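You operate a simulated robot arm through the tools that you are given. There is no shell and no other tool. Be economical: measure what you need, move in short steps, check, and stop when the job is done.

The job below is to be done with a simulated two-armed robot. You get a single attempt, and the scene is never put back.

## Task
Take the blue spool from the ledge of the winding frame and leave it on the top of the skein bench. Then take the small carton on the top of the skein bench and put it away on the lower board of the steel shelf. Then switch the wall switch off. Then take the white cup from the upper board of the wooden shelf and leave it on the back of the sample bench. Then put the brass nut on top of the soap. Then fetch the stained eyelet and set it on the back of the sample bench. Then fetch the steel nut and set it on the top of cooler one. Then open the drawer of the skein bench, put the black eyelet from the grey mat on the skein bench in the inside of the bench drawer and shut the drawer again. Then put the jar on the top of the skein bench away on the upper board of the wooden shelf. Then take the tin on the top of the skein bench and put it away on the shelf under the soak bench. Then open the brass lid. Do these in the order given. Set down upright: blue spool, cup, jar, tin.

The check looks at the end state, three seconds after you hand in, the way a careful person would. Anything else that was tipped, shoved, dropped, spilled or broken makes it a failure. A push-on lid holds only when it is set on centred and level and pressed home; a screw cap is set on level and turned clockwise until tight.

## Robot
Two 7-joint arms with two-finger parallel grippers on one trunk, on a base that drives. Base frame: it is fixed to the floor where the robot stands at the start and does not move with it; the origin is under the middle of the robot, x ahead of it, y to its left, z up. Readings come in cm, rad, newtons and seconds.
The left shoulder is at the start at [2, 17, 100.3], the right one opposite. With the tool pointing down near the work surface each hand reaches from about 10 to 54 cm from the robot's upright axis, wherever it stands, measured 20 degrees to its own side. Places, roughly: back of the sample bench [-20, -490, 80]; blue spool (5x5x7 cm) [60, 0, 60]; brass lid [-170, -240, 100]; brass nut (5x4x4 cm) [-170, -260, 50]; cup [-250, -500, 125]; drawer of the skein bench [210, -210, 70]; eyelet [125, -100, 75]; inside of the bench drawer [210, -200, 70]; jar (8x8x15 cm) [200, -180, 90]; lower board of the steel shelf (22x52 cm) [-184, -256, 52]; shelf under the soak bench [210, -310, 40]; small carton [125, -100, 75]; soap (9x6x4 cm) [20, -420, 40]; stained eyelet (4x4x3 cm) [-120, -140, 60]; steel nut (5x4x4 cm) [-180, -250, 50]; tin [225, -250, 100]; top of cooler one (26x22 cm) [-112, -142, 62]; top of the skein bench [200, -160, 80]; upper board of the wooden shelf [-250, -510, 120]; wall switch [-70, -550, 130]. Payload 3.8 kg a hand.
The TCP of each hand is the grasp point between the finger pads, 3 cm short of the fingertips. In the tool frame z runs along the fingers and y along their closing line. Largest opening 11 cm; finger width 2, thickness 1; the body of the gripper, 4.8 by 11.2 cm, starts 5.5 cm behind the TCP.
Orientation is that of the tool frame in the base frame, as [roll, pitch, yaw] about the fixed x, y, z axes, in that order (R = Rz(yaw) Ry(pitch) Rx(roll)). With the fingers straight down and closing along the base's y, the tool's x points along the base's -x, its y along +y and its z along -z.

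## Interface
- The arms move only by the tool move_arm. It takes "left_steps", "right_steps" or both (then of equal length, played together; a hand with none holds still); each is a list of rows, each an object of numbers (a shift or turn left out is 0, a gripper value left out holds the last): "rx", "ry", "rz": the turn, a rotation vector about the tool's x, y, z in rad; "x", "y", "z": the shift along the tool's x, y, z in cm; "claw": the finger opening in cm, from 0 to 11. In form: [{"rx": .., "ry": .., "rz": .., "x": .., "y": .., "z": .., "claw": ..}, ...]. A call has 1 to 20 rows; each row shifts and turns the commanded pose from where the row before left it, along the tool's axes as they then stand. A row lasts 0.2 s, in which the tool goes at most 5 cm and 0.15 rad; a call with a longer step from one row to the next is refused whole, and so is a gripper value outside its range. A pose out of reach is approached as far as the arm can. The call stops where the force on the tool passes 40 N (or 10 N more than at its start, if that is more) or the arm is blocked; 0.2 s more then pass. Each finger travels about 7.2 cm/s and halts on what it meets, pressing with about 43 N; the grip force reading is that of the motor and also rises with nothing between the fingers. The clock runs only during rows and for 0.2 s after the last one: add rows that do not move to give the fingers time. It gives the time, the measured TCP pose, the force on the tool (base axes), the opening and the grip force at its end, in the units of the frame above (readings bear some noise), with the torque about the TCP (base axes, N m) and any sound that the robot's microphone picked up.
- Cameras (640 x 400 px; columns grow to the right, rows downward): "scene" is now at [11.13, 0.3, 116.51]; the picture's right is [0.02, -1.00, 0.00], its down [-0.49, -0.01, -0.87] and it looks along [0.87, 0.02, -0.49] (base axes); focal length 257 px, centre (320, 200). "left" rides on the left gripper at [7.2, -1.7, -10.3] in its tool frame; the picture's right is [0.23, 0.97, 0.00], its down [-0.76, 0.18, -0.62] and it looks along [-0.61, 0.14, 0.78] (tool axes); focal length 222 px, centre (320, 200). "right" rides on the right gripper at [7.2, 1.7, -10.3] in its tool frame; the picture's right is [-0.23, 0.97, 0.00], its down [-0.76, -0.18, -0.62] and it looks along [-0.61, -0.14, 0.78] (tool axes); focal length 222 px, centre (320, 200). There is no depth. A picture from a camera that has moved, and an enlarged one, comes with that camera's place and axes in the base frame and with its lens.
- capture(camera): a new picture of that camera. It takes no simulated time.
- raise_lower(by): slides the trunk up (or, below 0, down) by that many cm; the arms and the scene camera ride with it, the base frame stays. It gives what a move gives, with no picture.
- base_move(legs): drives the robot by 1 to 6 legs, each [ahead, turn to the left] in cm and rad, along the robot's own axes; the way and the turn of a leg run together, so that a leg with both is an arc; at most 150 cm and 3.142 rad a leg. The arms and the cameras ride along, it lands a little off, and it stops where it bumps. It gives what a move gives.
- head_to(pan, tilt): turns the head with the scene camera to pan (to the left, within 1.396 rad either way) and tilt (down, from -0.506 to 1.204), counted from straight ahead of the robot. It gives what a move gives.
- close_up(camera, box): a new picture of the part [left, top, right, bottom] of that camera's present view, enlarged. It takes no simulated time.
- finish_job(): hands the job in; it is judged then, once.

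Go step by step. Nothing tells you exact positions but the pictures and the camera data: compare them with the known pose of the tool, close in by small moves and look again before you grip or let go. The budget is 546 turns and 354 pictures, counting those below and the enlarged ones. Unless the task says otherwise, let go and move clear before handing in, and close with one line.

The tools are called after "Call:" as a command line: name --argument value ..., lists and objects as JSON in quotes. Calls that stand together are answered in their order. move_arm: Moves the arms, as the interface text tells. Its arguments: {"type":"object","properties":{"left_steps":{"type":"array","items":{"type":"object","properties":{"rx":{"type":"number"},"ry":{"type":"number"},"rz":{"type":"number"},"x":{"type":"number"},"y":{"type":"number"},"z":{"type":"number"},"claw":{"type":"number"}}}},"right_steps":{"type":"array","items":{"type":"object","properties":{"rx":{"type":"number"},"ry":{"type":"number"},"rz":{"type":"number"},"x":{"type":"number"},"y":{"type":"number"},"z":{"type":"number"},"claw":{"type":"number"}}}}},"required":[]} The other tools are called the same way: raise_lower (by) slides the trunk up or down; base_move (legs) drives the base; head_to (pan, tilt) turns the head that bears the scene camera; capture (camera) takes a picture; close_up (camera, box) takes an enlarged picture of a part of a camera's view; finish_job () hands the job in.

At the start:

```text
time: 0.0
left_tool_pos: [52.27, 26.03, 96.95]
left_tool_rot: [-3.141, 0.0, 3.141]
left_ft_force: [0.4, 0.8, -0.4]
left_wrist_torque: [0.01, 0.0, -0.01]
left_opening: 11.02
left_gripper_force: 0.0
right_tool_pos: [47.2, -23.28, 97.01]
right_tool_rot: [3.141, 0.0, -3.14]
right_ft_force: [-0.1, -0.1, -0.1]
right_wrist_torque: [0.02, -0.01, 0.0]
right_opening: 11.01
right_gripper_force: 0.1
trunk travel left (down, up): [-10.0, 47.0]
robot x, y, heading: [0.07, -0.31, 0.007]
head pan, tilt: [0.019, 0.508]
```

scene: 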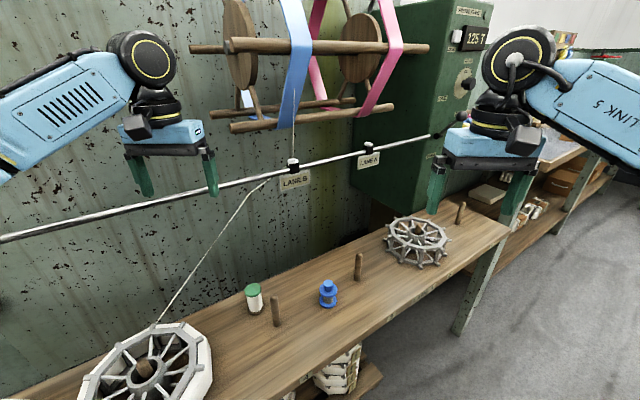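
right: 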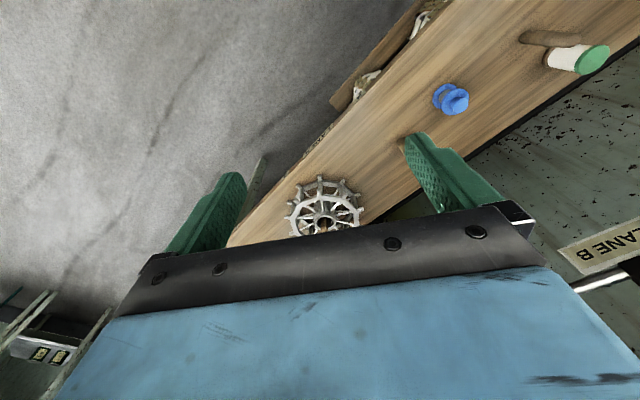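
left: 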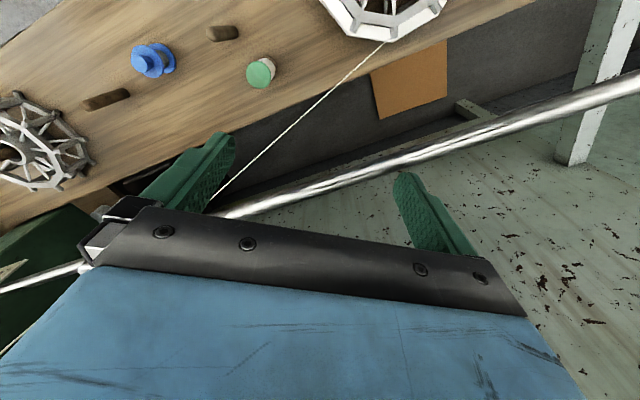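

I see the winding frame's ledge ahead with the blue spool at about (57, -1), and a steel rod at z≈93 passing close to the left hand. I'll pull the left hand back first, then look closely at the spool.

Call:
move_arm --left_steps '[{"x": 4}, {"x": 4}, {"x": 4}, {"x": 4}, {"x": 4}, {"x": 4}]'

Call:
close_up --camera "scene" --box '[220, 200, 480, 362]'

```text
time: 1.4
left_tool_pos: [28.13, 26.26, 97.04]
left_tool_rot: [3.141, 0.0, -3.14]
left_ft_force: [-0.3, -0.5, 0.5]
left_wrist_torque: [-0.03, -0.02, -0.01]
left_opening: 11.03
left_gripper_force: 0.0
right_tool_pos: [47.15, -23.27, 97.1]
right_tool_rot: [3.14, -0.001, 3.141]
right_ft_force: [-0.4, 0.3, 0.4]
right_wrist_torque: [-0.01, 0.0, 0.01]
right_opening: 10.96
right_gripper_force: 0.0
trunk travel left (down, up): [-10.0, 47.0]
robot x, y, heading: [-0.33, 0.25, -0.002]
head pan, tilt: [0.019, 0.508]
```

```text
2.46 times, centred on (350, 281) of scene
camera zoom: at [11.1, 0.31, 116.52], right [0.02, -1.0, 0.0], down [-0.49, -0.01, -0.87], along [0.87, 0.02, -0.49], focal length 633 px, centre (246, 1)
```

zoom: 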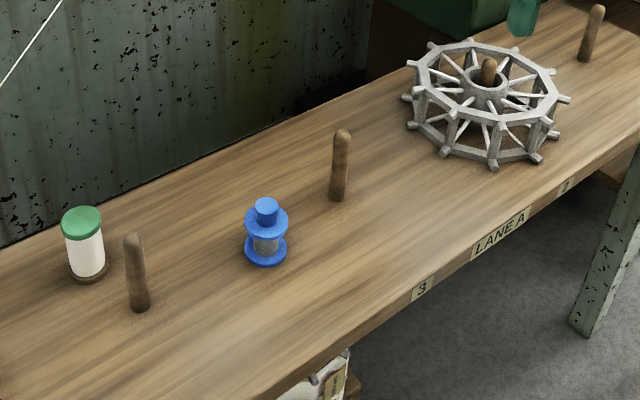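

The spool's base triangulates to (56.5, -0.8, 60.0), and the ledge runs slantwise. I'll tuck the right hand in and shift the base along the ledge so the spool falls in the right hand's reach.

Call:
move_arm --right_steps '[{"x": 4}, {"x": 4}, {"x": 4}, {"x": 4}, {"x": 4}]'

Call:
base_move --legs '[[0, -0.97], [20, 0], [0, 1.57]]'

Call:
head_to --pan 0 --tilt 0.7

Call:
capture --camera "scene"

```text
time: 2.6
left_tool_pos: [28.18, 26.21, 96.98]
left_tool_rot: [-3.141, -0.001, -3.141]
left_ft_force: [-0.4, -0.8, 0.9]
left_wrist_torque: [-0.02, -0.01, 0.01]
left_opening: 11.0
left_gripper_force: 0.0
right_tool_pos: [27.17, -23.23, 96.63]
right_tool_rot: [3.139, 0.001, 3.139]
right_ft_force: [0.0, -0.4, 0.0]
right_wrist_torque: [-0.02, -0.02, 0.03]
right_opening: 10.98
right_gripper_force: 0.0
trunk travel left (down, up): [-10.0, 47.0]
robot x, y, heading: [0.2, -0.0, -0.001]
head pan, tilt: [0.019, 0.508]
```

```text
time: 10.5
left_tool_pos: [19.51, 21.07, 97.05]
left_tool_rot: [-3.141, 0.0, -2.531]
left_ft_force: [0.1, 0.6, 0.5]
left_wrist_torque: [0.02, 0.01, -0.03]
left_opening: 10.98
left_gripper_force: 0.1
right_tool_pos: [46.9, -20.05, 96.78]
right_tool_rot: [3.141, 0.0, -2.532]
right_ft_force: [0.0, 0.4, 0.2]
right_wrist_torque: [-0.01, -0.02, -0.01]
right_opening: 11.01
right_gripper_force: 0.1
trunk travel left (down, up): [-10.0, 47.0]
robot x, y, heading: [11.21, -16.66, 0.608]
head pan, tilt: [0.019, 0.508]
```

```text
time: 11.3
left_tool_pos: [19.41, 20.89, 97.1]
left_tool_rot: [-3.14, 0.0, -2.534]
left_ft_force: [0.5, 0.2, 1.1]
left_wrist_torque: [0.04, -0.01, 0.0]
left_opening: 11.0
left_gripper_force: 0.2
right_tool_pos: [46.96, -20.17, 96.71]
right_tool_rot: [3.141, 0.0, -2.534]
right_ft_force: [-0.6, 0.2, -0.3]
right_wrist_torque: [0.0, 0.0, -0.04]
right_opening: 11.01
right_gripper_force: 0.0
trunk travel left (down, up): [-10.0, 47.0]
robot x, y, heading: [11.56, -16.64, 0.612]
head pan, tilt: [0.0, 0.7]
```

```text
349 pictures are left
camera scene: at [20.03, -10.47, 114.82], right [0.57, -0.82, 0.0], down [-0.53, -0.37, -0.77], along [0.63, 0.44, -0.64], focal length 257 px, centre (320, 200)
```

scene: 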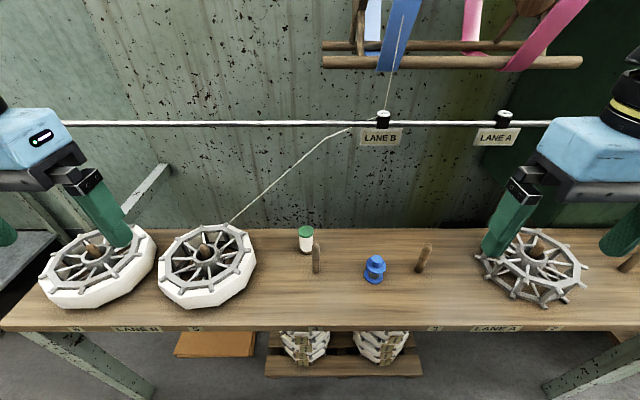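

Good pose; the spool sits clear between the pegs. I'll bring the right hand above the spool.

Call:
move_arm --right_steps '[{"x": -3.8, "y": 2.1, "claw": 9}, {"x": -3.8, "y": 2.1}, {"x": -3.8, "y": 2.1}, {"x": -3.8, "y": 2.1}, {"x": -3.66, "y": 2.05}, {"z": 4.5}, {"z": 4.5}, {"z": 4.5}, {"z": 4.5}]'

Call:
capture --camera "right"

```text
time: 13.3
left_tool_pos: [19.5, 21.06, 97.12]
left_tool_rot: [3.141, 0.001, -2.533]
left_ft_force: [0.3, 0.2, -0.3]
left_wrist_torque: [-0.01, 0.02, 0.01]
left_opening: 10.99
left_gripper_force: 0.0
right_tool_pos: [56.57, -0.59, 78.73]
right_tool_rot: [3.141, 0.001, -2.533]
right_ft_force: [-0.8, -0.2, -0.7]
right_wrist_torque: [0.0, -0.01, 0.0]
right_opening: 9.0
right_gripper_force: 0.0
trunk travel left (down, up): [-10.0, 47.0]
robot x, y, heading: [11.47, -16.75, 0.609]
head pan, tilt: [0.0, 0.7]
```

```text
348 pictures are left
camera right: at [49.7, -3.41, 89.06], right [-0.37, 0.93, 0.0], down [0.73, 0.29, 0.62], along [0.58, 0.23, -0.78], focal length 222 px, centre (320, 200)
```

right: 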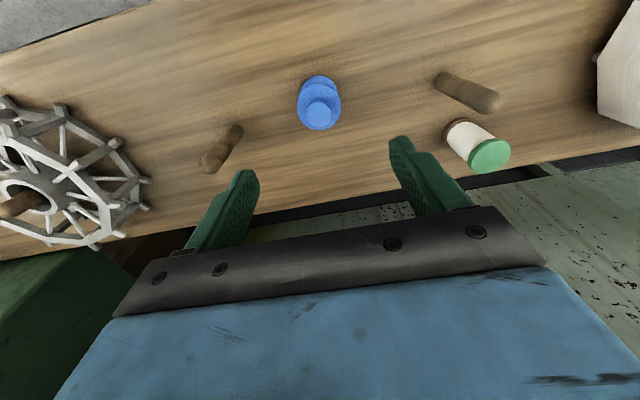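

Spool top projects to (56.4, -0.7), right under the hand. Going down and gripping it.

Call:
move_arm --right_steps '[{"z": 4.5}, {"z": 4.5}, {"z": 3}, {"z": 2.6}, {}, {"claw": 3}, {}, {}, {}]'

Call:
capture --camera "right"

```text
time: 14.3
left_tool_pos: [19.52, 20.89, 96.96]
left_tool_rot: [3.141, -0.001, -2.531]
left_ft_force: [0.2, -0.8, 0.1]
left_wrist_torque: [-0.03, 0.04, -0.02]
left_opening: 10.98
left_gripper_force: 0.1
right_tool_pos: [56.69, -0.65, 65.13]
right_tool_rot: [-3.141, -0.001, -2.533]
right_ft_force: [-6.8, -6.8, 11.5]
right_wrist_torque: [-0.55, -0.2, -0.53]
right_opening: 9.03
right_gripper_force: 0.5
trunk travel left (down, up): [-10.0, 47.0]
robot x, y, heading: [11.39, -16.6, 0.61]
head pan, tilt: [0.0, 0.7]
stopped in row 5 (right hand): the force on the tool passed its limit at 53 N (the readings are from after the stop); the commanded pose is now the measured one
```

```text
347 pictures are left
camera right: at [49.73, -3.44, 75.26], right [-0.37, 0.93, 0.0], down [0.73, 0.29, 0.62], along [0.58, 0.23, -0.78], focal length 222 px, centre (320, 200)
```

right: 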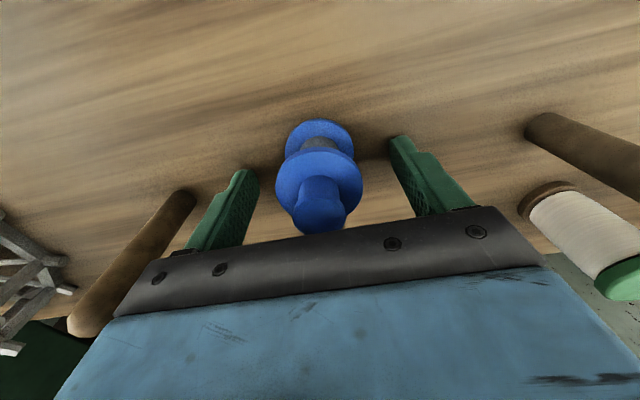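

Something stopped the hand at z=65. Checking the scene view for contact.

Call:
capture --camera "scene"

```text
346 pictures are left
camera scene: at [19.99, -10.49, 114.83], right [0.57, -0.82, 0.0], down [-0.53, -0.37, -0.77], along [0.63, 0.44, -0.64], focal length 257 px, centre (320, 200)
```

scene: 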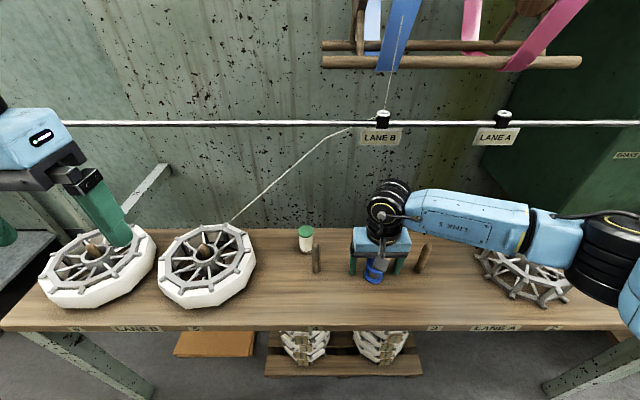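

No obvious contact visible. I'll back up 2 cm and see whether the force goes away.

Call:
move_arm --right_steps '[{"z": -1}, {"z": -1}, {}, {}]'

Call:
close_up --camera "scene" --box '[280, 150, 640, 375]'

```text
time: 15.3
left_tool_pos: [19.46, 21.0, 97.0]
left_tool_rot: [3.14, 0.0, -2.533]
left_ft_force: [0.3, 0.9, -0.6]
left_wrist_torque: [0.01, 0.01, 0.02]
left_opening: 11.03
left_gripper_force: 0.0
right_tool_pos: [56.68, -0.77, 66.87]
right_tool_rot: [3.141, 0.001, -2.532]
right_ft_force: [-0.4, -0.1, 0.6]
right_wrist_torque: [0.01, 0.0, 0.01]
right_opening: 8.98
right_gripper_force: 0.0
trunk travel left (down, up): [-10.0, 47.0]
robot x, y, heading: [11.23, -16.97, 0.612]
head pan, tilt: [0.0, 0.7]
```

```text
1.78 times, centred on (460, 262) of scene
camera zoom: at [20.04, -10.48, 114.82], right [0.57, -0.82, 0.0], down [-0.53, -0.37, -0.76], along [0.63, 0.44, -0.64], focal length 457 px, centre (71, 89)
```

zoom: 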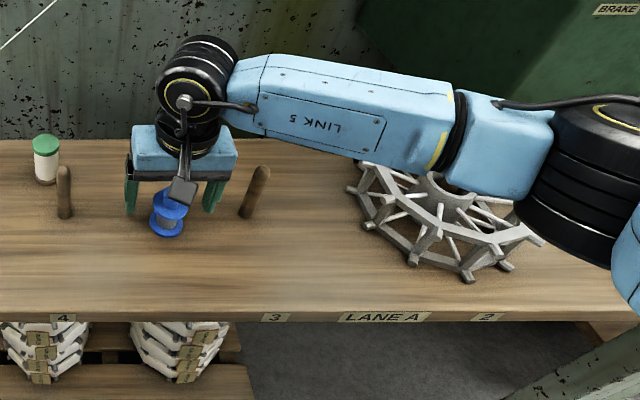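

The forearm/elbow lies very low near the reel on the right. Raising the trunk will lift the elbow clear; then I'll lower the hand again gently.

Call:
raise_lower --by 15

Call:
move_arm --right_steps '[{"z": 4}, {"z": 4}, {"z": 4}, {"z": 2}, {}]'

Call:
capture --camera "scene"

```text
time: 17.0
left_tool_pos: [19.5, 20.97, 112.11]
left_tool_rot: [3.139, 0.002, -2.532]
left_ft_force: [-0.2, -0.3, -0.9]
left_wrist_torque: [0.01, 0.01, 0.0]
left_opening: 11.01
left_gripper_force: 0.1
right_tool_pos: [56.71, -0.62, 81.86]
right_tool_rot: [3.14, -0.001, -2.531]
right_ft_force: [0.4, -0.4, 0.4]
right_wrist_torque: [-0.02, -0.01, 0.01]
right_opening: 9.02
right_gripper_force: 0.1
trunk travel left (down, up): [-25.0, 32.0]
robot x, y, heading: [11.02, -16.59, 0.611]
head pan, tilt: [0.0, 0.7]
```

```text
time: 18.2
left_tool_pos: [19.47, 21.01, 112.01]
left_tool_rot: [-3.141, 0.001, -2.531]
left_ft_force: [-0.2, 0.2, -0.7]
left_wrist_torque: [-0.02, 0.01, -0.03]
left_opening: 11.01
left_gripper_force: 0.1
right_tool_pos: [56.93, -0.43, 67.62]
right_tool_rot: [3.14, 0.0, -2.532]
right_ft_force: [-0.3, -0.8, 0.1]
right_wrist_torque: [0.0, 0.01, -0.04]
right_opening: 9.01
right_gripper_force: 0.1
trunk travel left (down, up): [-25.0, 32.0]
robot x, y, heading: [11.32, -16.34, 0.609]
head pan, tilt: [0.0, 0.7]
```

```text
344 pictures are left
camera scene: at [20.04, -10.48, 129.82], right [0.57, -0.82, 0.0], down [-0.53, -0.37, -0.76], along [0.63, 0.44, -0.64], focal length 257 px, centre (320, 200)
```

scene: 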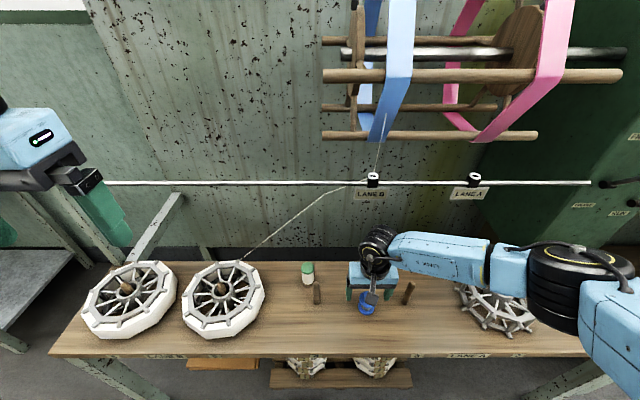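

Elbow is higher now. Lowering the last 3 cm slowly.

Call:
move_arm --right_steps '[{"z": 1}, {"z": 1}, {"z": 1}, {}, {}]'

Call:
capture --camera "right"

```text
time: 19.4
left_tool_pos: [19.5, 20.83, 112.14]
left_tool_rot: [3.141, 0.001, -2.534]
left_ft_force: [0.1, 0.4, 0.1]
left_wrist_torque: [0.03, 0.04, 0.03]
left_opening: 11.0
left_gripper_force: 0.0
right_tool_pos: [56.77, -0.62, 64.99]
right_tool_rot: [3.142, 0.004, -2.532]
right_ft_force: [-0.6, -8.4, 25.9]
right_wrist_torque: [-0.39, 0.19, -0.01]
right_opening: 9.01
right_gripper_force: 0.0
trunk travel left (down, up): [-25.0, 32.0]
robot x, y, heading: [11.31, -16.55, 0.611]
head pan, tilt: [0.0, 0.7]
```

```text
343 pictures are left
camera right: at [49.85, -3.39, 75.22], right [-0.37, 0.93, 0.0], down [0.72, 0.29, 0.63], along [0.58, 0.23, -0.78], focal length 222 px, centre (320, 200)
```

right: 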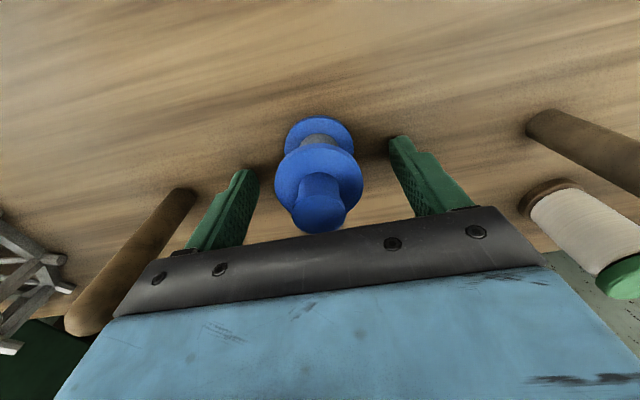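

Both fingertips are touching the wood: the ledge is at z≈62, not 60. I'll lift 0.7, shift 0.8 toward the robot to centre on the spool, and close.

Call:
move_arm --right_steps '[{"z": -0.8}, {"x": 0.8}, {}, {"claw": 6}, {"claw": 4}, {}, {}, {}]'

Call:
capture --camera "right"

```text
time: 21.2
left_tool_pos: [19.51, 20.87, 111.99]
left_tool_rot: [3.142, -0.001, -2.533]
left_ft_force: [-0.6, -0.6, -0.3]
left_wrist_torque: [-0.04, -0.05, -0.03]
left_opening: 11.0
left_gripper_force: 0.0
right_tool_pos: [56.24, -1.04, 65.49]
right_tool_rot: [3.141, -0.001, -2.534]
right_ft_force: [0.2, 0.2, -0.4]
right_wrist_torque: [0.0, -0.01, 0.03]
right_opening: 4.23
right_gripper_force: 43.6
trunk travel left (down, up): [-25.0, 32.0]
robot x, y, heading: [11.35, -16.34, 0.609]
head pan, tilt: [0.0, 0.7]
```

```text
342 pictures are left
camera right: at [49.27, -3.87, 75.75], right [-0.37, 0.93, 0.0], down [0.73, 0.29, 0.62], along [0.58, 0.23, -0.78], focal length 222 px, centre (320, 200)
```

right: 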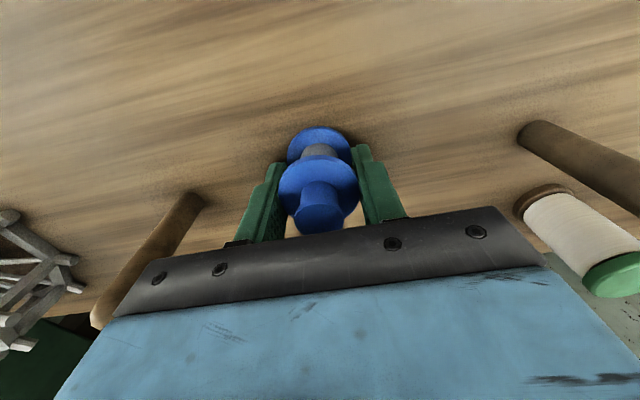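

Gripped at 4.2 cm. Lifting.

Call:
move_arm --right_steps '[{"z": -2}, {"z": -4}, {"z": -4}, {"z": -4}, {"z": -4}, {"z": -4}, {"x": 4}, {"x": 4}, {"x": 4}, {"x": 4, "y": -2}, {"x": 3, "y": -3}]'

Call:
capture --camera "right"

```text
time: 23.6
left_tool_pos: [19.51, 20.93, 111.98]
left_tool_rot: [3.142, 0.001, -2.534]
left_ft_force: [0.3, 0.1, -0.2]
left_wrist_torque: [0.01, -0.01, 0.01]
left_opening: 11.0
left_gripper_force: 0.0
right_tool_pos: [43.42, -16.02, 87.49]
right_tool_rot: [3.139, 0.001, -2.533]
right_ft_force: [1.1, 0.3, -0.8]
right_wrist_torque: [0.03, 0.02, -0.01]
right_opening: 4.23
right_gripper_force: 42.9
trunk travel left (down, up): [-25.0, 32.0]
robot x, y, heading: [11.6, -16.43, 0.602]
head pan, tilt: [0.0, 0.7]
```

```text
341 pictures are left
camera right: at [36.58, -18.8, 97.75], right [-0.37, 0.93, 0.0], down [0.73, 0.29, 0.62], along [0.58, 0.23, -0.78], focal length 222 px, centre (320, 200)
```

right: 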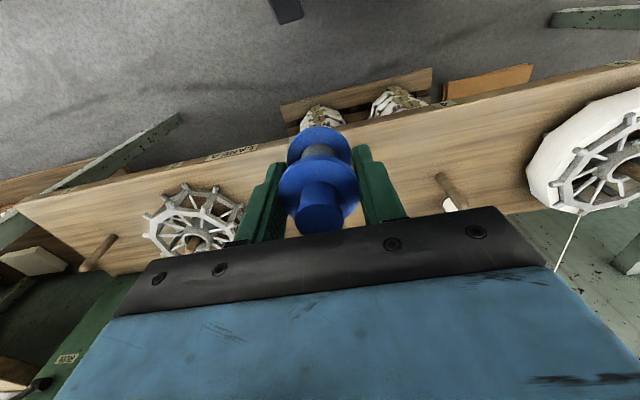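

Spool is held upright. Now turning right to look for the skein bench.

Call:
base_move --legs '[[0, -1.3]]'

Call:
head_to --pan 0 --tilt 0.25

Call:
capture --camera "scene"

```text
time: 26.7
left_tool_pos: [48.42, -7.28, 112.46]
left_tool_rot: [3.142, 0.011, 2.641]
left_ft_force: [-1.2, -0.7, -0.1]
left_wrist_torque: [-0.02, 0.05, 0.01]
left_opening: 11.02
left_gripper_force: 0.1
right_tool_pos: [25.21, -45.32, 87.59]
right_tool_rot: [3.141, 0.004, 2.616]
right_ft_force: [0.3, 0.9, -0.3]
right_wrist_torque: [-0.01, 0.01, -0.04]
right_opening: 4.27
right_gripper_force: 43.3
trunk travel left (down, up): [-25.0, 32.0]
robot x, y, heading: [11.14, -16.54, -0.519]
head pan, tilt: [0.0, 0.7]
stopped in leg 1: the robot was blocked; the commanded pose is now the measured one
```

```text
time: 27.6
left_tool_pos: [48.49, -7.16, 112.37]
left_tool_rot: [-3.141, 0.01, 2.636]
left_ft_force: [0.3, -0.4, -0.2]
left_wrist_torque: [0.01, -0.03, -0.03]
left_opening: 11.01
left_gripper_force: 0.1
right_tool_pos: [25.19, -45.2, 87.75]
right_tool_rot: [3.141, 0.007, 2.614]
right_ft_force: [0.5, -0.3, 0.0]
right_wrist_torque: [-0.03, 0.01, 0.02]
right_opening: 4.22
right_gripper_force: 43.0
trunk travel left (down, up): [-25.0, 32.0]
robot x, y, heading: [11.45, -16.84, -0.525]
head pan, tilt: [0.0, 0.25]
```

```text
340 pictures are left
camera scene: at [20.37, -21.87, 133.97], right [-0.5, -0.87, 0.0], down [-0.21, 0.12, -0.97], along [0.84, -0.48, -0.24], focal length 257 px, centre (320, 200)
```

scene: 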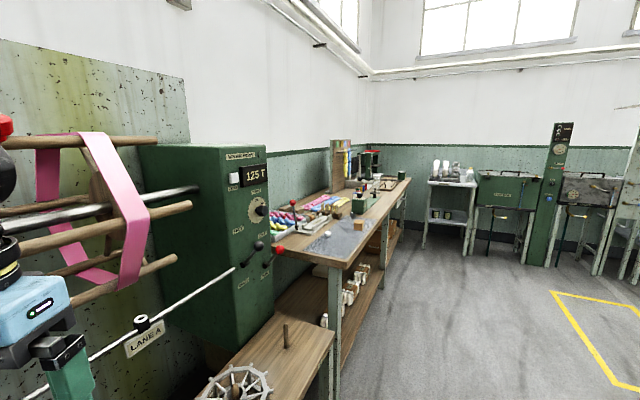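

Something blocked the turn — probably the left arm against the swift's bars. Looking left and with the left camera.

Call:
head_to --pan 0.9 --tilt 0.3

Call:
capture --camera "scene"

Call:
capture --camera "left"

```text
time: 28.8
left_tool_pos: [48.34, -7.21, 112.33]
left_tool_rot: [3.141, 0.01, 2.637]
left_ft_force: [0.2, 0.7, -0.3]
left_wrist_torque: [-0.02, -0.01, 0.0]
left_opening: 10.99
left_gripper_force: 0.1
right_tool_pos: [25.13, -45.32, 87.66]
right_tool_rot: [3.14, 0.007, 2.616]
right_ft_force: [-0.2, 0.1, 0.4]
right_wrist_torque: [0.03, -0.05, 0.01]
right_opening: 4.21
right_gripper_force: 43.0
trunk travel left (down, up): [-25.0, 32.0]
robot x, y, heading: [10.96, -16.73, -0.525]
head pan, tilt: [0.901, 0.3]
```

```text
339 pictures are left
camera scene: at [20.96, -13.79, 133.49], right [0.37, -0.93, 0.0], down [-0.27, -0.11, -0.96], along [0.89, 0.35, -0.29], focal length 257 px, centre (320, 200)
```

scene: 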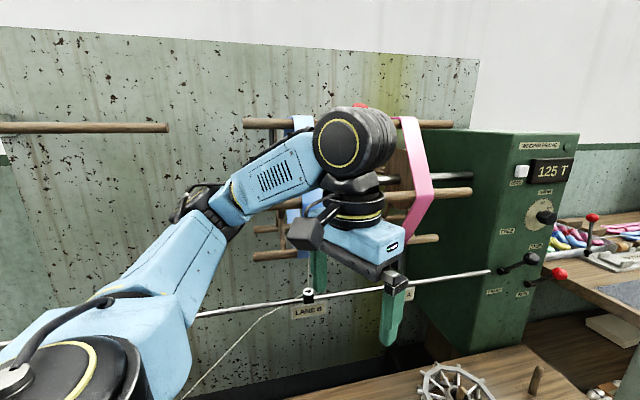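

```text
338 pictures are left
camera left: at [41.14, -5.29, 122.62], right [0.27, 0.96, 0.0], down [0.75, -0.21, 0.63], along [0.61, -0.17, -0.78], focal length 222 px, centre (320, 200)
```

left: 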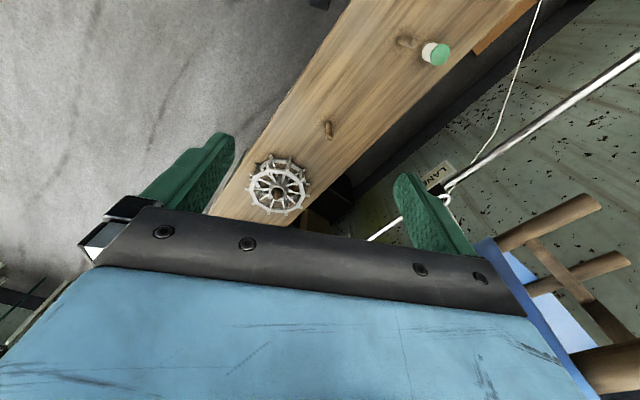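

The left wrist is against the swift's front. I'll turn back a bit, pull the left hand in, then back away before turning.

Call:
base_move --legs '[[0, 0.15]]'

Call:
move_arm --left_steps '[{"x": 4}, {"x": 4}, {"x": 4}, {}]'

Call:
capture --camera "scene"

```text
time: 29.8
left_tool_pos: [47.2, -2.08, 112.12]
left_tool_rot: [-3.139, 0.004, 2.784]
left_ft_force: [0.8, 0.4, 0.3]
left_wrist_torque: [-0.02, 0.01, -0.02]
left_opening: 11.02
left_gripper_force: 0.0
right_tool_pos: [29.75, -42.99, 87.49]
right_tool_rot: [3.141, 0.0, 2.764]
right_ft_force: [0.3, -0.2, -0.6]
right_wrist_torque: [0.02, 0.01, -0.04]
right_opening: 4.24
right_gripper_force: 43.6
trunk travel left (down, up): [-25.0, 32.0]
robot x, y, heading: [11.02, -16.71, -0.376]
head pan, tilt: [0.901, 0.3]
```

```text
time: 30.8
left_tool_pos: [38.55, 1.66, 114.6]
left_tool_rot: [-3.14, 0.004, 2.786]
left_ft_force: [-0.1, 0.7, -0.3]
left_wrist_torque: [0.0, 0.0, 0.04]
left_opening: 10.98
left_gripper_force: 0.1
left hand out of reach, approached as far as the arm can: row 2, 3
right_tool_pos: [29.76, -43.05, 87.4]
right_tool_rot: [3.141, 0.001, 2.765]
right_ft_force: [0.0, -1.0, -0.9]
right_wrist_torque: [-0.03, -0.01, 0.02]
right_opening: 4.25
right_gripper_force: 42.5
trunk travel left (down, up): [-25.0, 32.0]
robot x, y, heading: [11.33, -16.34, -0.376]
head pan, tilt: [0.901, 0.3]
```

```text
337 pictures are left
camera scene: at [21.3, -12.58, 133.43], right [0.5, -0.86, 0.0], down [-0.26, -0.15, -0.96], along [0.83, 0.48, -0.3], focal length 257 px, centre (320, 200)
```

scene: 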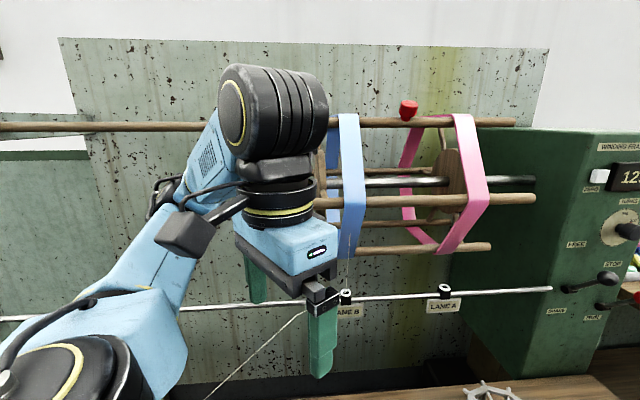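

Clear of the swift. Backing off 20 cm, then turning right.

Call:
base_move --legs '[[-20, 0], [0, -0.9]]'

Call:
head_to --pan 0.5 --tilt 0.3

Call:
capture --camera "scene"

```text
time: 34.7
left_tool_pos: [24.28, -19.39, 114.74]
left_tool_rot: [-3.14, 0.004, 1.887]
left_ft_force: [0.5, -0.6, 0.9]
left_wrist_torque: [-0.01, 0.01, 0.02]
left_opening: 11.01
left_gripper_force: 0.1
right_tool_pos: [-16.07, -40.39, 87.62]
right_tool_rot: [3.142, 0.0, 1.868]
right_ft_force: [-0.1, 0.1, -0.8]
right_wrist_torque: [-0.03, 0.03, -0.01]
right_opening: 4.22
right_gripper_force: 43.4
trunk travel left (down, up): [-25.0, 32.0]
robot x, y, heading: [-7.1, -9.73, -1.271]
head pan, tilt: [0.901, 0.3]
```

```text
time: 35.6
left_tool_pos: [24.34, -19.41, 114.66]
left_tool_rot: [-3.139, 0.004, 1.886]
left_ft_force: [-0.3, -0.3, 0.0]
left_wrist_torque: [0.02, -0.01, 0.0]
left_opening: 11.01
left_gripper_force: 0.0
right_tool_pos: [-16.09, -40.26, 87.46]
right_tool_rot: [-3.14, -0.001, 1.866]
right_ft_force: [0.1, 0.3, -0.4]
right_wrist_torque: [0.0, 0.01, -0.02]
right_opening: 4.2
right_gripper_force: 43.7
trunk travel left (down, up): [-25.0, 32.0]
robot x, y, heading: [-7.03, -9.24, -1.27]
head pan, tilt: [0.499, 0.3]
```

```text
336 pictures are left
camera scene: at [0.29, -17.87, 133.43], right [-0.7, -0.72, 0.0], down [-0.21, 0.21, -0.96], along [0.69, -0.67, -0.3], focal length 257 px, centre (320, 200)
```

scene: 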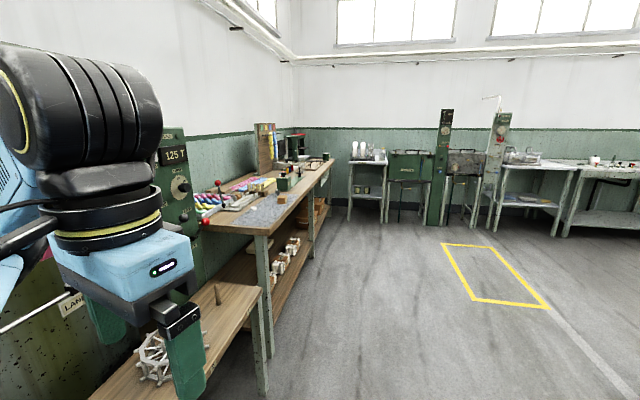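

The skein bench runs along the left wall, front edge from about (105,-74) to (230,-269). I'll drive parallel to it and then face it.

Call:
base_move --legs '[[0, 0.27], [115, 0], [0, 1.57]]'

Call:
head_to --pan 0 --tilt 0.6

Call:
capture --camera "scene"

```text
time: 46.2
left_tool_pos: [56.34, -74.37, 114.69]
left_tool_rot: [-3.139, 0.004, -2.578]
left_ft_force: [-1.0, 0.5, 0.5]
left_wrist_torque: [0.0, 0.03, -0.01]
left_opening: 11.0
left_gripper_force: 0.0
right_tool_pos: [86.7, -108.39, 87.4]
right_tool_rot: [3.141, 0.001, -2.599]
right_ft_force: [-0.3, -0.4, 0.2]
right_wrist_torque: [-0.03, 0.03, -0.01]
right_opening: 4.22
right_gripper_force: 43.0
trunk travel left (down, up): [-25.0, 32.0]
robot x, y, heading: [54.11, -106.81, 0.546]
head pan, tilt: [0.499, 0.3]
```

```text
time: 47.1
left_tool_pos: [56.58, -74.32, 114.66]
left_tool_rot: [-3.139, 0.004, -2.577]
left_ft_force: [-0.6, 0.5, 0.1]
left_wrist_torque: [0.01, -0.02, 0.0]
left_opening: 10.98
left_gripper_force: 0.0
right_tool_pos: [86.69, -108.31, 87.48]
right_tool_rot: [3.141, -0.002, -2.6]
right_ft_force: [-0.3, -0.4, 0.3]
right_wrist_torque: [-0.07, -0.02, 0.01]
right_opening: 4.23
right_gripper_force: 42.8
trunk travel left (down, up): [-25.0, 32.0]
robot x, y, heading: [54.75, -106.92, 0.548]
head pan, tilt: [0.0, 0.6]
```

```text
335 pictures are left
camera scene: at [63.8, -101.28, 130.68], right [0.52, -0.85, 0.0], down [-0.48, -0.29, -0.83], along [0.7, 0.43, -0.56], focal length 257 px, centre (320, 200)
```

scene: 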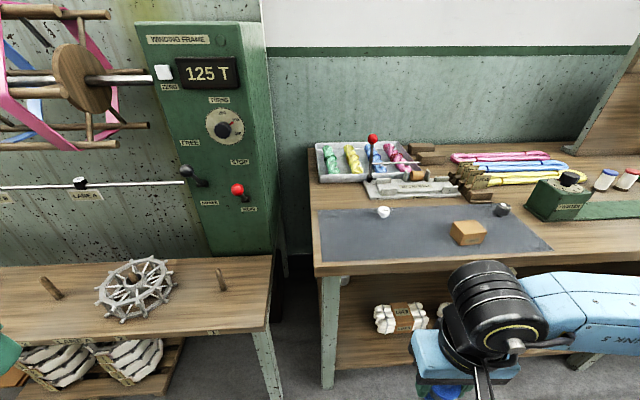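

The mat with carton and eyelets is ahead; the rest of the bench is to the right. Panning right.

Call:
head_to --pan -0.75 --tilt 0.4

Call:
capture --camera "scene"

Call:
close_up --camera "scene" --box '[200, 100, 440, 250]'

```text
time: 48.2
left_tool_pos: [56.41, -74.46, 114.6]
left_tool_rot: [-3.141, 0.004, -2.577]
left_ft_force: [0.7, -0.9, -0.5]
left_wrist_torque: [0.0, 0.02, -0.02]
left_opening: 11.01
left_gripper_force: 0.0
right_tool_pos: [86.65, -108.39, 87.42]
right_tool_rot: [3.141, 0.0, -2.599]
right_ft_force: [0.4, 0.7, 0.2]
right_wrist_torque: [0.02, -0.01, -0.02]
right_opening: 4.22
right_gripper_force: 43.3
trunk travel left (down, up): [-25.0, 32.0]
robot x, y, heading: [54.43, -106.87, 0.546]
head pan, tilt: [-0.75, 0.4]
```

```text
334 pictures are left
camera scene: at [65.33, -107.75, 132.5], right [-0.2, -0.98, 0.0], down [-0.38, 0.08, -0.92], along [0.9, -0.19, -0.39], focal length 257 px, centre (320, 200)
```

scene: 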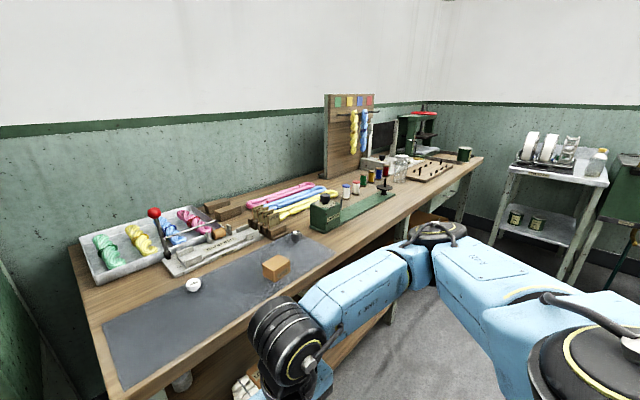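

```text
2.67 times, centred on (320, 175) of scene
camera zoom: at [65.33, -107.75, 132.5], right [-0.2, -0.98, 0.0], down [-0.38, 0.08, -0.92], along [0.9, -0.19, -0.39], focal length 686 px, centre (320, 267)
```

zoom: 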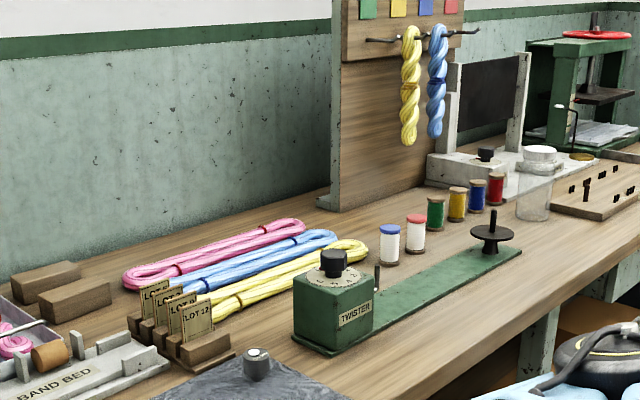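

Jar, tin and free wood in front of the twister are farther along. Moving 60 cm along the bench.

Call:
base_move --legs '[[0, -1.546], [62, 0], [0, 1.57]]'

Call:
head_to --pan 0 --tilt 0.6

Call:
capture --camera "scene"

```text
time: 59.3
left_tool_pos: [90.05, -127.86, 114.73]
left_tool_rot: [-3.14, 0.005, -2.607]
left_ft_force: [-0.2, 0.8, 0.3]
left_wrist_torque: [-0.02, 0.01, 0.0]
left_opening: 10.99
left_gripper_force: 0.2
right_tool_pos: [119.24, -162.75, 87.48]
right_tool_rot: [3.14, -0.001, -2.629]
right_ft_force: [-0.5, 0.4, -0.7]
right_wrist_torque: [0.0, 0.01, 0.0]
right_opening: 4.22
right_gripper_force: 42.9
trunk travel left (down, up): [-25.0, 32.0]
robot x, y, heading: [87.49, -160.68, 0.514]
head pan, tilt: [-0.75, 0.4]
```

```text
time: 60.4
left_tool_pos: [90.12, -127.93, 114.67]
left_tool_rot: [-3.139, 0.004, -2.608]
left_ft_force: [0.0, 0.0, -0.3]
left_wrist_torque: [0.02, 0.0, 0.03]
left_opening: 11.01
left_gripper_force: 0.0
right_tool_pos: [119.37, -162.83, 87.49]
right_tool_rot: [-3.141, 0.0, -2.629]
right_ft_force: [-0.6, 0.0, -0.2]
right_wrist_torque: [0.03, 0.02, 0.03]
right_opening: 4.2
right_gripper_force: 43.2
trunk travel left (down, up): [-25.0, 32.0]
robot x, y, heading: [87.07, -160.51, 0.522]
head pan, tilt: [0.0, 0.6]
```

```text
332 pictures are left
camera scene: at [96.69, -155.13, 130.68], right [0.49, -0.87, 0.0], down [-0.49, -0.28, -0.83], along [0.72, 0.41, -0.56], focal length 257 px, centre (320, 200)
```

scene: 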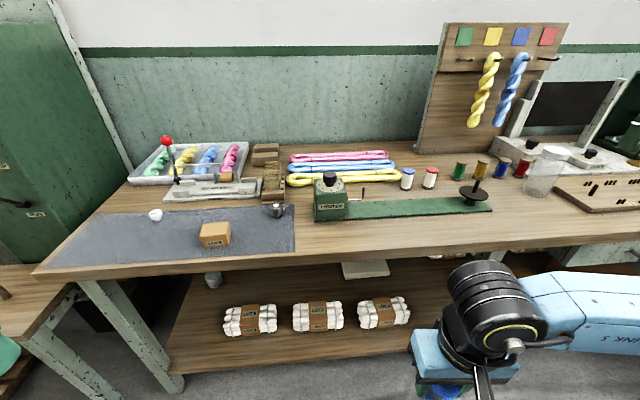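

Free wood strip in front of the twister rail looks good (~(153,-142)). Raise the hand, then drive 20 cm closer.

Call:
move_arm --right_steps '[{"z": -4}, {"z": -4}, {"z": -4}, {}]'

Call:
base_move --legs '[[20, 0]]'

Call:
capture --camera "scene"

Call:
capture --camera "right"

```text
time: 61.4
left_tool_pos: [90.22, -128.07, 114.6]
left_tool_rot: [-3.141, 0.004, -2.607]
left_ft_force: [0.3, 0.5, 0.7]
left_wrist_torque: [-0.03, -0.02, 0.01]
left_opening: 11.0
left_gripper_force: 0.1
right_tool_pos: [118.94, -162.96, 99.23]
right_tool_rot: [-3.14, 0.0, -2.628]
right_ft_force: [0.4, -0.8, -0.8]
right_wrist_torque: [0.01, -0.01, -0.04]
right_opening: 4.19
right_gripper_force: 43.3
trunk travel left (down, up): [-25.0, 32.0]
robot x, y, heading: [87.33, -160.45, 0.517]
head pan, tilt: [0.0, 0.6]
```

```text
time: 63.0
left_tool_pos: [107.22, -118.05, 114.67]
left_tool_rot: [-3.139, 0.0, -2.604]
left_ft_force: [-0.1, -0.1, 0.2]
left_wrist_torque: [-0.04, 0.02, 0.02]
left_opening: 11.02
left_gripper_force: 0.1
right_tool_pos: [136.21, -152.98, 99.27]
right_tool_rot: [-3.141, 0.002, -2.623]
right_ft_force: [0.1, -0.2, -1.1]
right_wrist_torque: [0.01, 0.04, 0.01]
right_opening: 4.24
right_gripper_force: 42.5
trunk travel left (down, up): [-25.0, 32.0]
robot x, y, heading: [104.52, -150.79, 0.518]
head pan, tilt: [0.0, 0.6]
```

```text
331 pictures are left
camera scene: at [113.83, -145.29, 130.67], right [0.5, -0.87, 0.0], down [-0.49, -0.28, -0.82], along [0.72, 0.41, -0.57], focal length 257 px, centre (320, 200)
```

scene: 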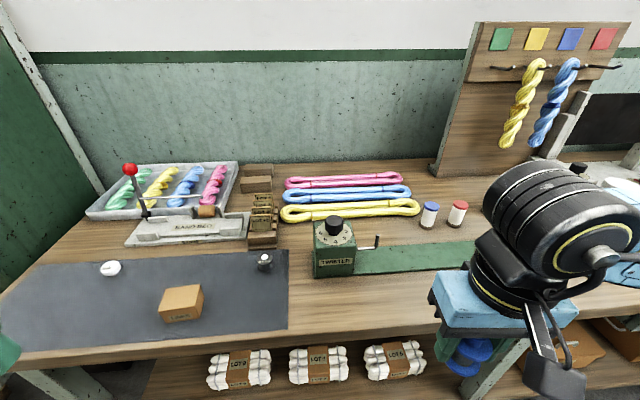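

```text
330 pictures are left
camera right: at [129.0, -155.18, 109.48], right [-0.28, 0.96, 0.0], down [0.75, 0.22, 0.62], along [0.6, 0.18, -0.78], focal length 222 px, centre (320, 200)
```

right: 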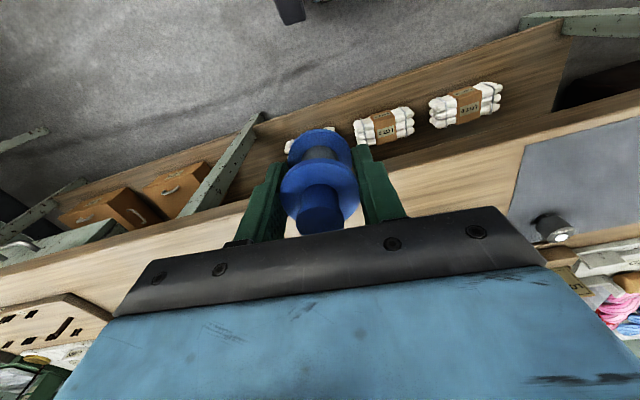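

Bench top triangulates to z≈84. I'll go to about (150,-145), 6 cm in from the edge, and lower toward it.

Call:
move_arm --right_steps '[{"x": -4}, {"x": -4}, {"x": -4}, {"x": -4}, {"z": 4}, {"z": 4}, {}]'

Call:
capture --camera "scene"

Call:
capture --camera "right"

```text
time: 64.6
left_tool_pos: [107.12, -118.15, 114.82]
left_tool_rot: [-3.138, 0.005, -2.604]
left_ft_force: [-0.1, 0.7, 0.3]
left_wrist_torque: [-0.02, 0.01, -0.02]
left_opening: 10.97
left_gripper_force: 0.1
right_tool_pos: [149.94, -145.43, 91.25]
right_tool_rot: [-3.141, 0.001, -2.624]
right_ft_force: [-1.1, -0.5, -1.5]
right_wrist_torque: [0.04, 0.02, -0.01]
right_opening: 4.22
right_gripper_force: 42.8
trunk travel left (down, up): [-25.0, 32.0]
robot x, y, heading: [104.34, -151.02, 0.517]
head pan, tilt: [0.0, 0.6]
```

```text
329 pictures are left
camera scene: at [113.74, -145.34, 130.68], right [0.5, -0.87, 0.0], down [-0.49, -0.28, -0.83], along [0.72, 0.41, -0.56], focal length 257 px, centre (320, 200)
```

scene: 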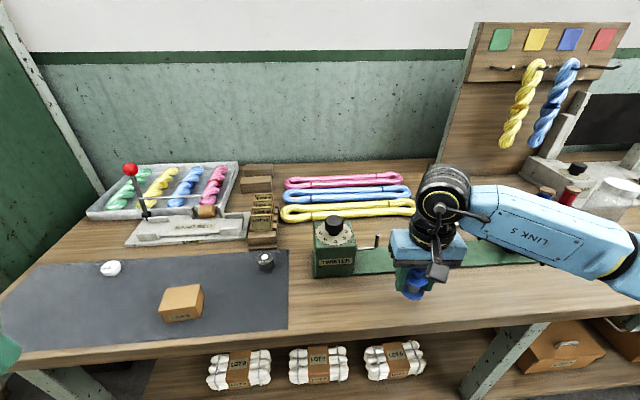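

```text
328 pictures are left
camera right: at [142.85, -147.51, 101.4], right [-0.28, 0.96, 0.0], down [0.75, 0.22, 0.62], along [0.6, 0.18, -0.78], focal length 222 px, centre (320, 200)
```

right: 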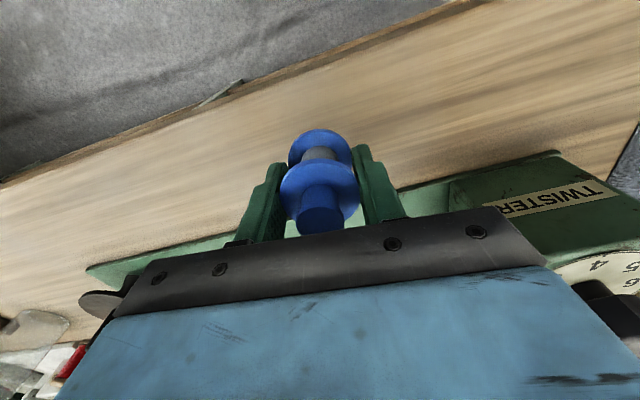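

Position is good. Lowering slowly until contact.

Call:
move_arm --right_steps '[{"z": 1}, {"z": 1}, {"z": 0.7}, {}, {}]'

```text
time: 65.8
left_tool_pos: [107.13, -118.25, 114.68]
left_tool_rot: [-3.141, 0.004, -2.605]
left_ft_force: [0.2, -0.4, 0.0]
left_wrist_torque: [0.01, 0.01, -0.02]
left_opening: 11.0
left_gripper_force: 0.2
right_tool_pos: [150.04, -145.24, 88.54]
right_tool_rot: [-3.141, -0.001, -2.623]
right_ft_force: [0.8, 0.1, -1.2]
right_wrist_torque: [0.0, 0.0, -0.02]
right_opening: 4.21
right_gripper_force: 42.8
trunk travel left (down, up): [-25.0, 32.0]
robot x, y, heading: [104.24, -151.05, 0.52]
head pan, tilt: [0.0, 0.6]
```

Call:
move_arm --right_steps '[{"z": 0.4}, {"z": 0.4}, {}, {}]'

Call:
capture --camera "right"

```text
time: 66.8
left_tool_pos: [107.11, -118.19, 114.7]
left_tool_rot: [-3.14, 0.004, -2.605]
left_ft_force: [-0.1, 0.0, 0.0]
left_wrist_torque: [-0.01, -0.02, 0.01]
left_opening: 10.99
left_gripper_force: 0.1
right_tool_pos: [149.98, -145.21, 87.89]
right_tool_rot: [-3.141, 0.001, -2.624]
right_ft_force: [-0.1, -0.2, -0.7]
right_wrist_torque: [0.03, -0.01, 0.04]
right_opening: 4.24
right_gripper_force: 42.8
trunk travel left (down, up): [-25.0, 32.0]
robot x, y, heading: [104.25, -150.87, 0.52]
head pan, tilt: [0.0, 0.6]
```

```text
327 pictures are left
camera right: at [142.8, -147.32, 98.03], right [-0.28, 0.96, 0.0], down [0.75, 0.22, 0.62], along [0.6, 0.18, -0.78], focal length 222 px, centre (320, 200)
```

right: 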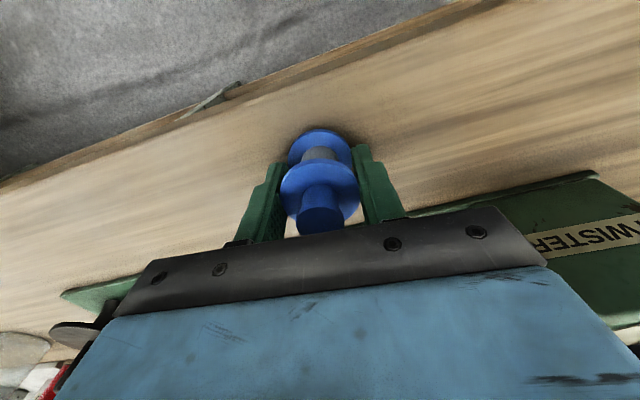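

Call:
move_arm --right_steps '[{"z": 0.3}, {}, {"z": 0.3}, {}, {"z": 0.3}, {}]'

```text
time: 68.0
left_tool_pos: [107.11, -118.21, 114.53]
left_tool_rot: [-3.141, 0.003, -2.604]
left_ft_force: [-0.3, -0.7, 0.4]
left_wrist_torque: [-0.01, 0.04, 0.02]
left_opening: 11.0
left_gripper_force: 0.1
right_tool_pos: [150.12, -144.84, 87.52]
right_tool_rot: [3.138, 0.008, -2.624]
right_ft_force: [-3.5, -2.6, 15.3]
right_wrist_torque: [-0.23, 0.27, -0.01]
right_opening: 4.22
right_gripper_force: 43.3
trunk travel left (down, up): [-25.0, 32.0]
robot x, y, heading: [104.27, -151.04, 0.519]
head pan, tilt: [0.0, 0.6]
stopped in row 6 (right hand): the force on the tool passed its limit at 43 N (the readings are from after the stop); the commanded pose is now the measured one
```

Spool touches down. Opening and lifting away.

Call:
move_arm --right_steps '[{"z": -0.2}, {}, {"claw": 5.5}, {"claw": 8}, {}, {}, {"z": -2}, {"z": -4}, {"z": -4}, {"z": -4}, {}]'

Call:
capture --camera "right"

Call:
capture --camera "scene"

```text
time: 70.4
left_tool_pos: [107.15, -118.16, 114.68]
left_tool_rot: [-3.14, 0.003, -2.603]
left_ft_force: [-0.6, -0.3, 0.4]
left_wrist_torque: [0.02, 0.02, 0.02]
left_opening: 10.97
left_gripper_force: 0.1
right_tool_pos: [150.35, -145.3, 101.57]
right_tool_rot: [3.14, 0.007, -2.623]
right_ft_force: [-0.2, -0.2, 0.2]
right_wrist_torque: [0.04, -0.03, 0.0]
right_opening: 7.99
right_gripper_force: 0.1
trunk travel left (down, up): [-25.0, 32.0]
robot x, y, heading: [104.21, -151.06, 0.516]
head pan, tilt: [0.0, 0.6]
```

```text
326 pictures are left
camera right: at [143.11, -147.48, 111.81], right [-0.28, 0.96, 0.0], down [0.75, 0.22, 0.63], along [0.6, 0.18, -0.78], focal length 222 px, centre (320, 200)
```

right: 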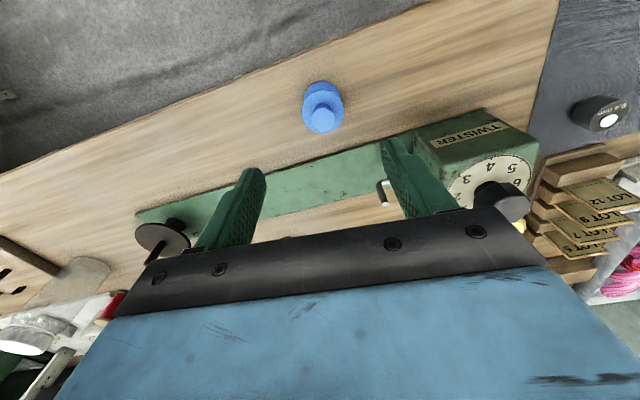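

```text
325 pictures are left
camera scene: at [113.76, -145.36, 130.68], right [0.5, -0.87, 0.0], down [-0.49, -0.28, -0.83], along [0.72, 0.41, -0.56], focal length 257 px, centre (320, 200)
```

scene: 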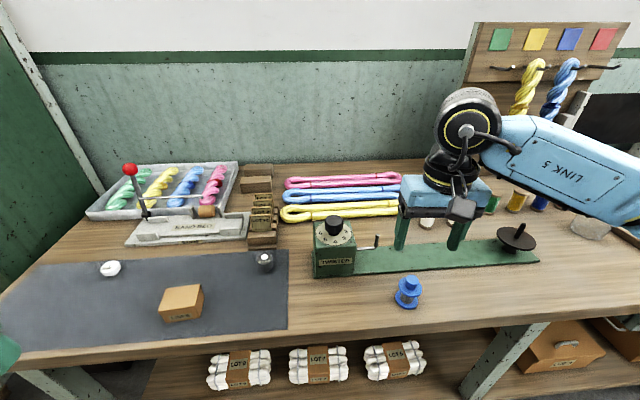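

Spool is upright on the bench. Next is the carton on the mat at about (126,-108), in the left hand's reach. Close look first.

Call:
close_up --camera "scene" --box '[60, 220, 300, 370]'

Call:
capture --camera "left"

```text
2.67 times, centred on (180, 295) of scene
camera zoom: at [113.76, -145.36, 130.68], right [0.5, -0.87, 0.0], down [-0.49, -0.28, -0.83], along [0.72, 0.41, -0.56], focal length 686 px, centre (693, -53)
```

zoom: 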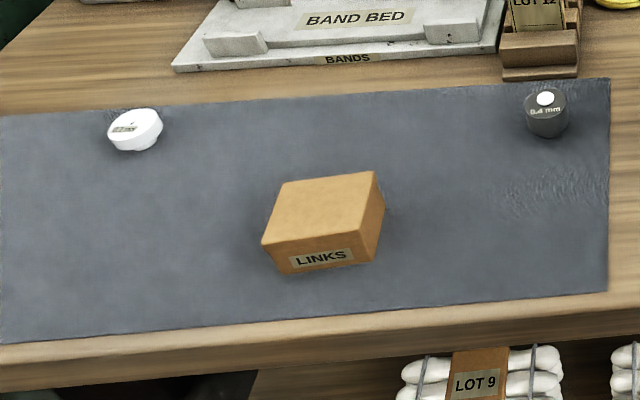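

```text
323 pictures are left
camera left: at [101.73, -123.49, 125.02], right [-0.69, 0.72, 0.0], down [0.56, 0.54, 0.63], along [0.45, 0.43, -0.78], focal length 222 px, centre (320, 200)
```

left: 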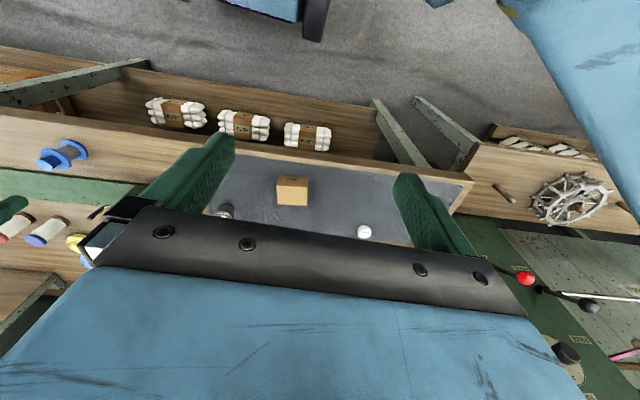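

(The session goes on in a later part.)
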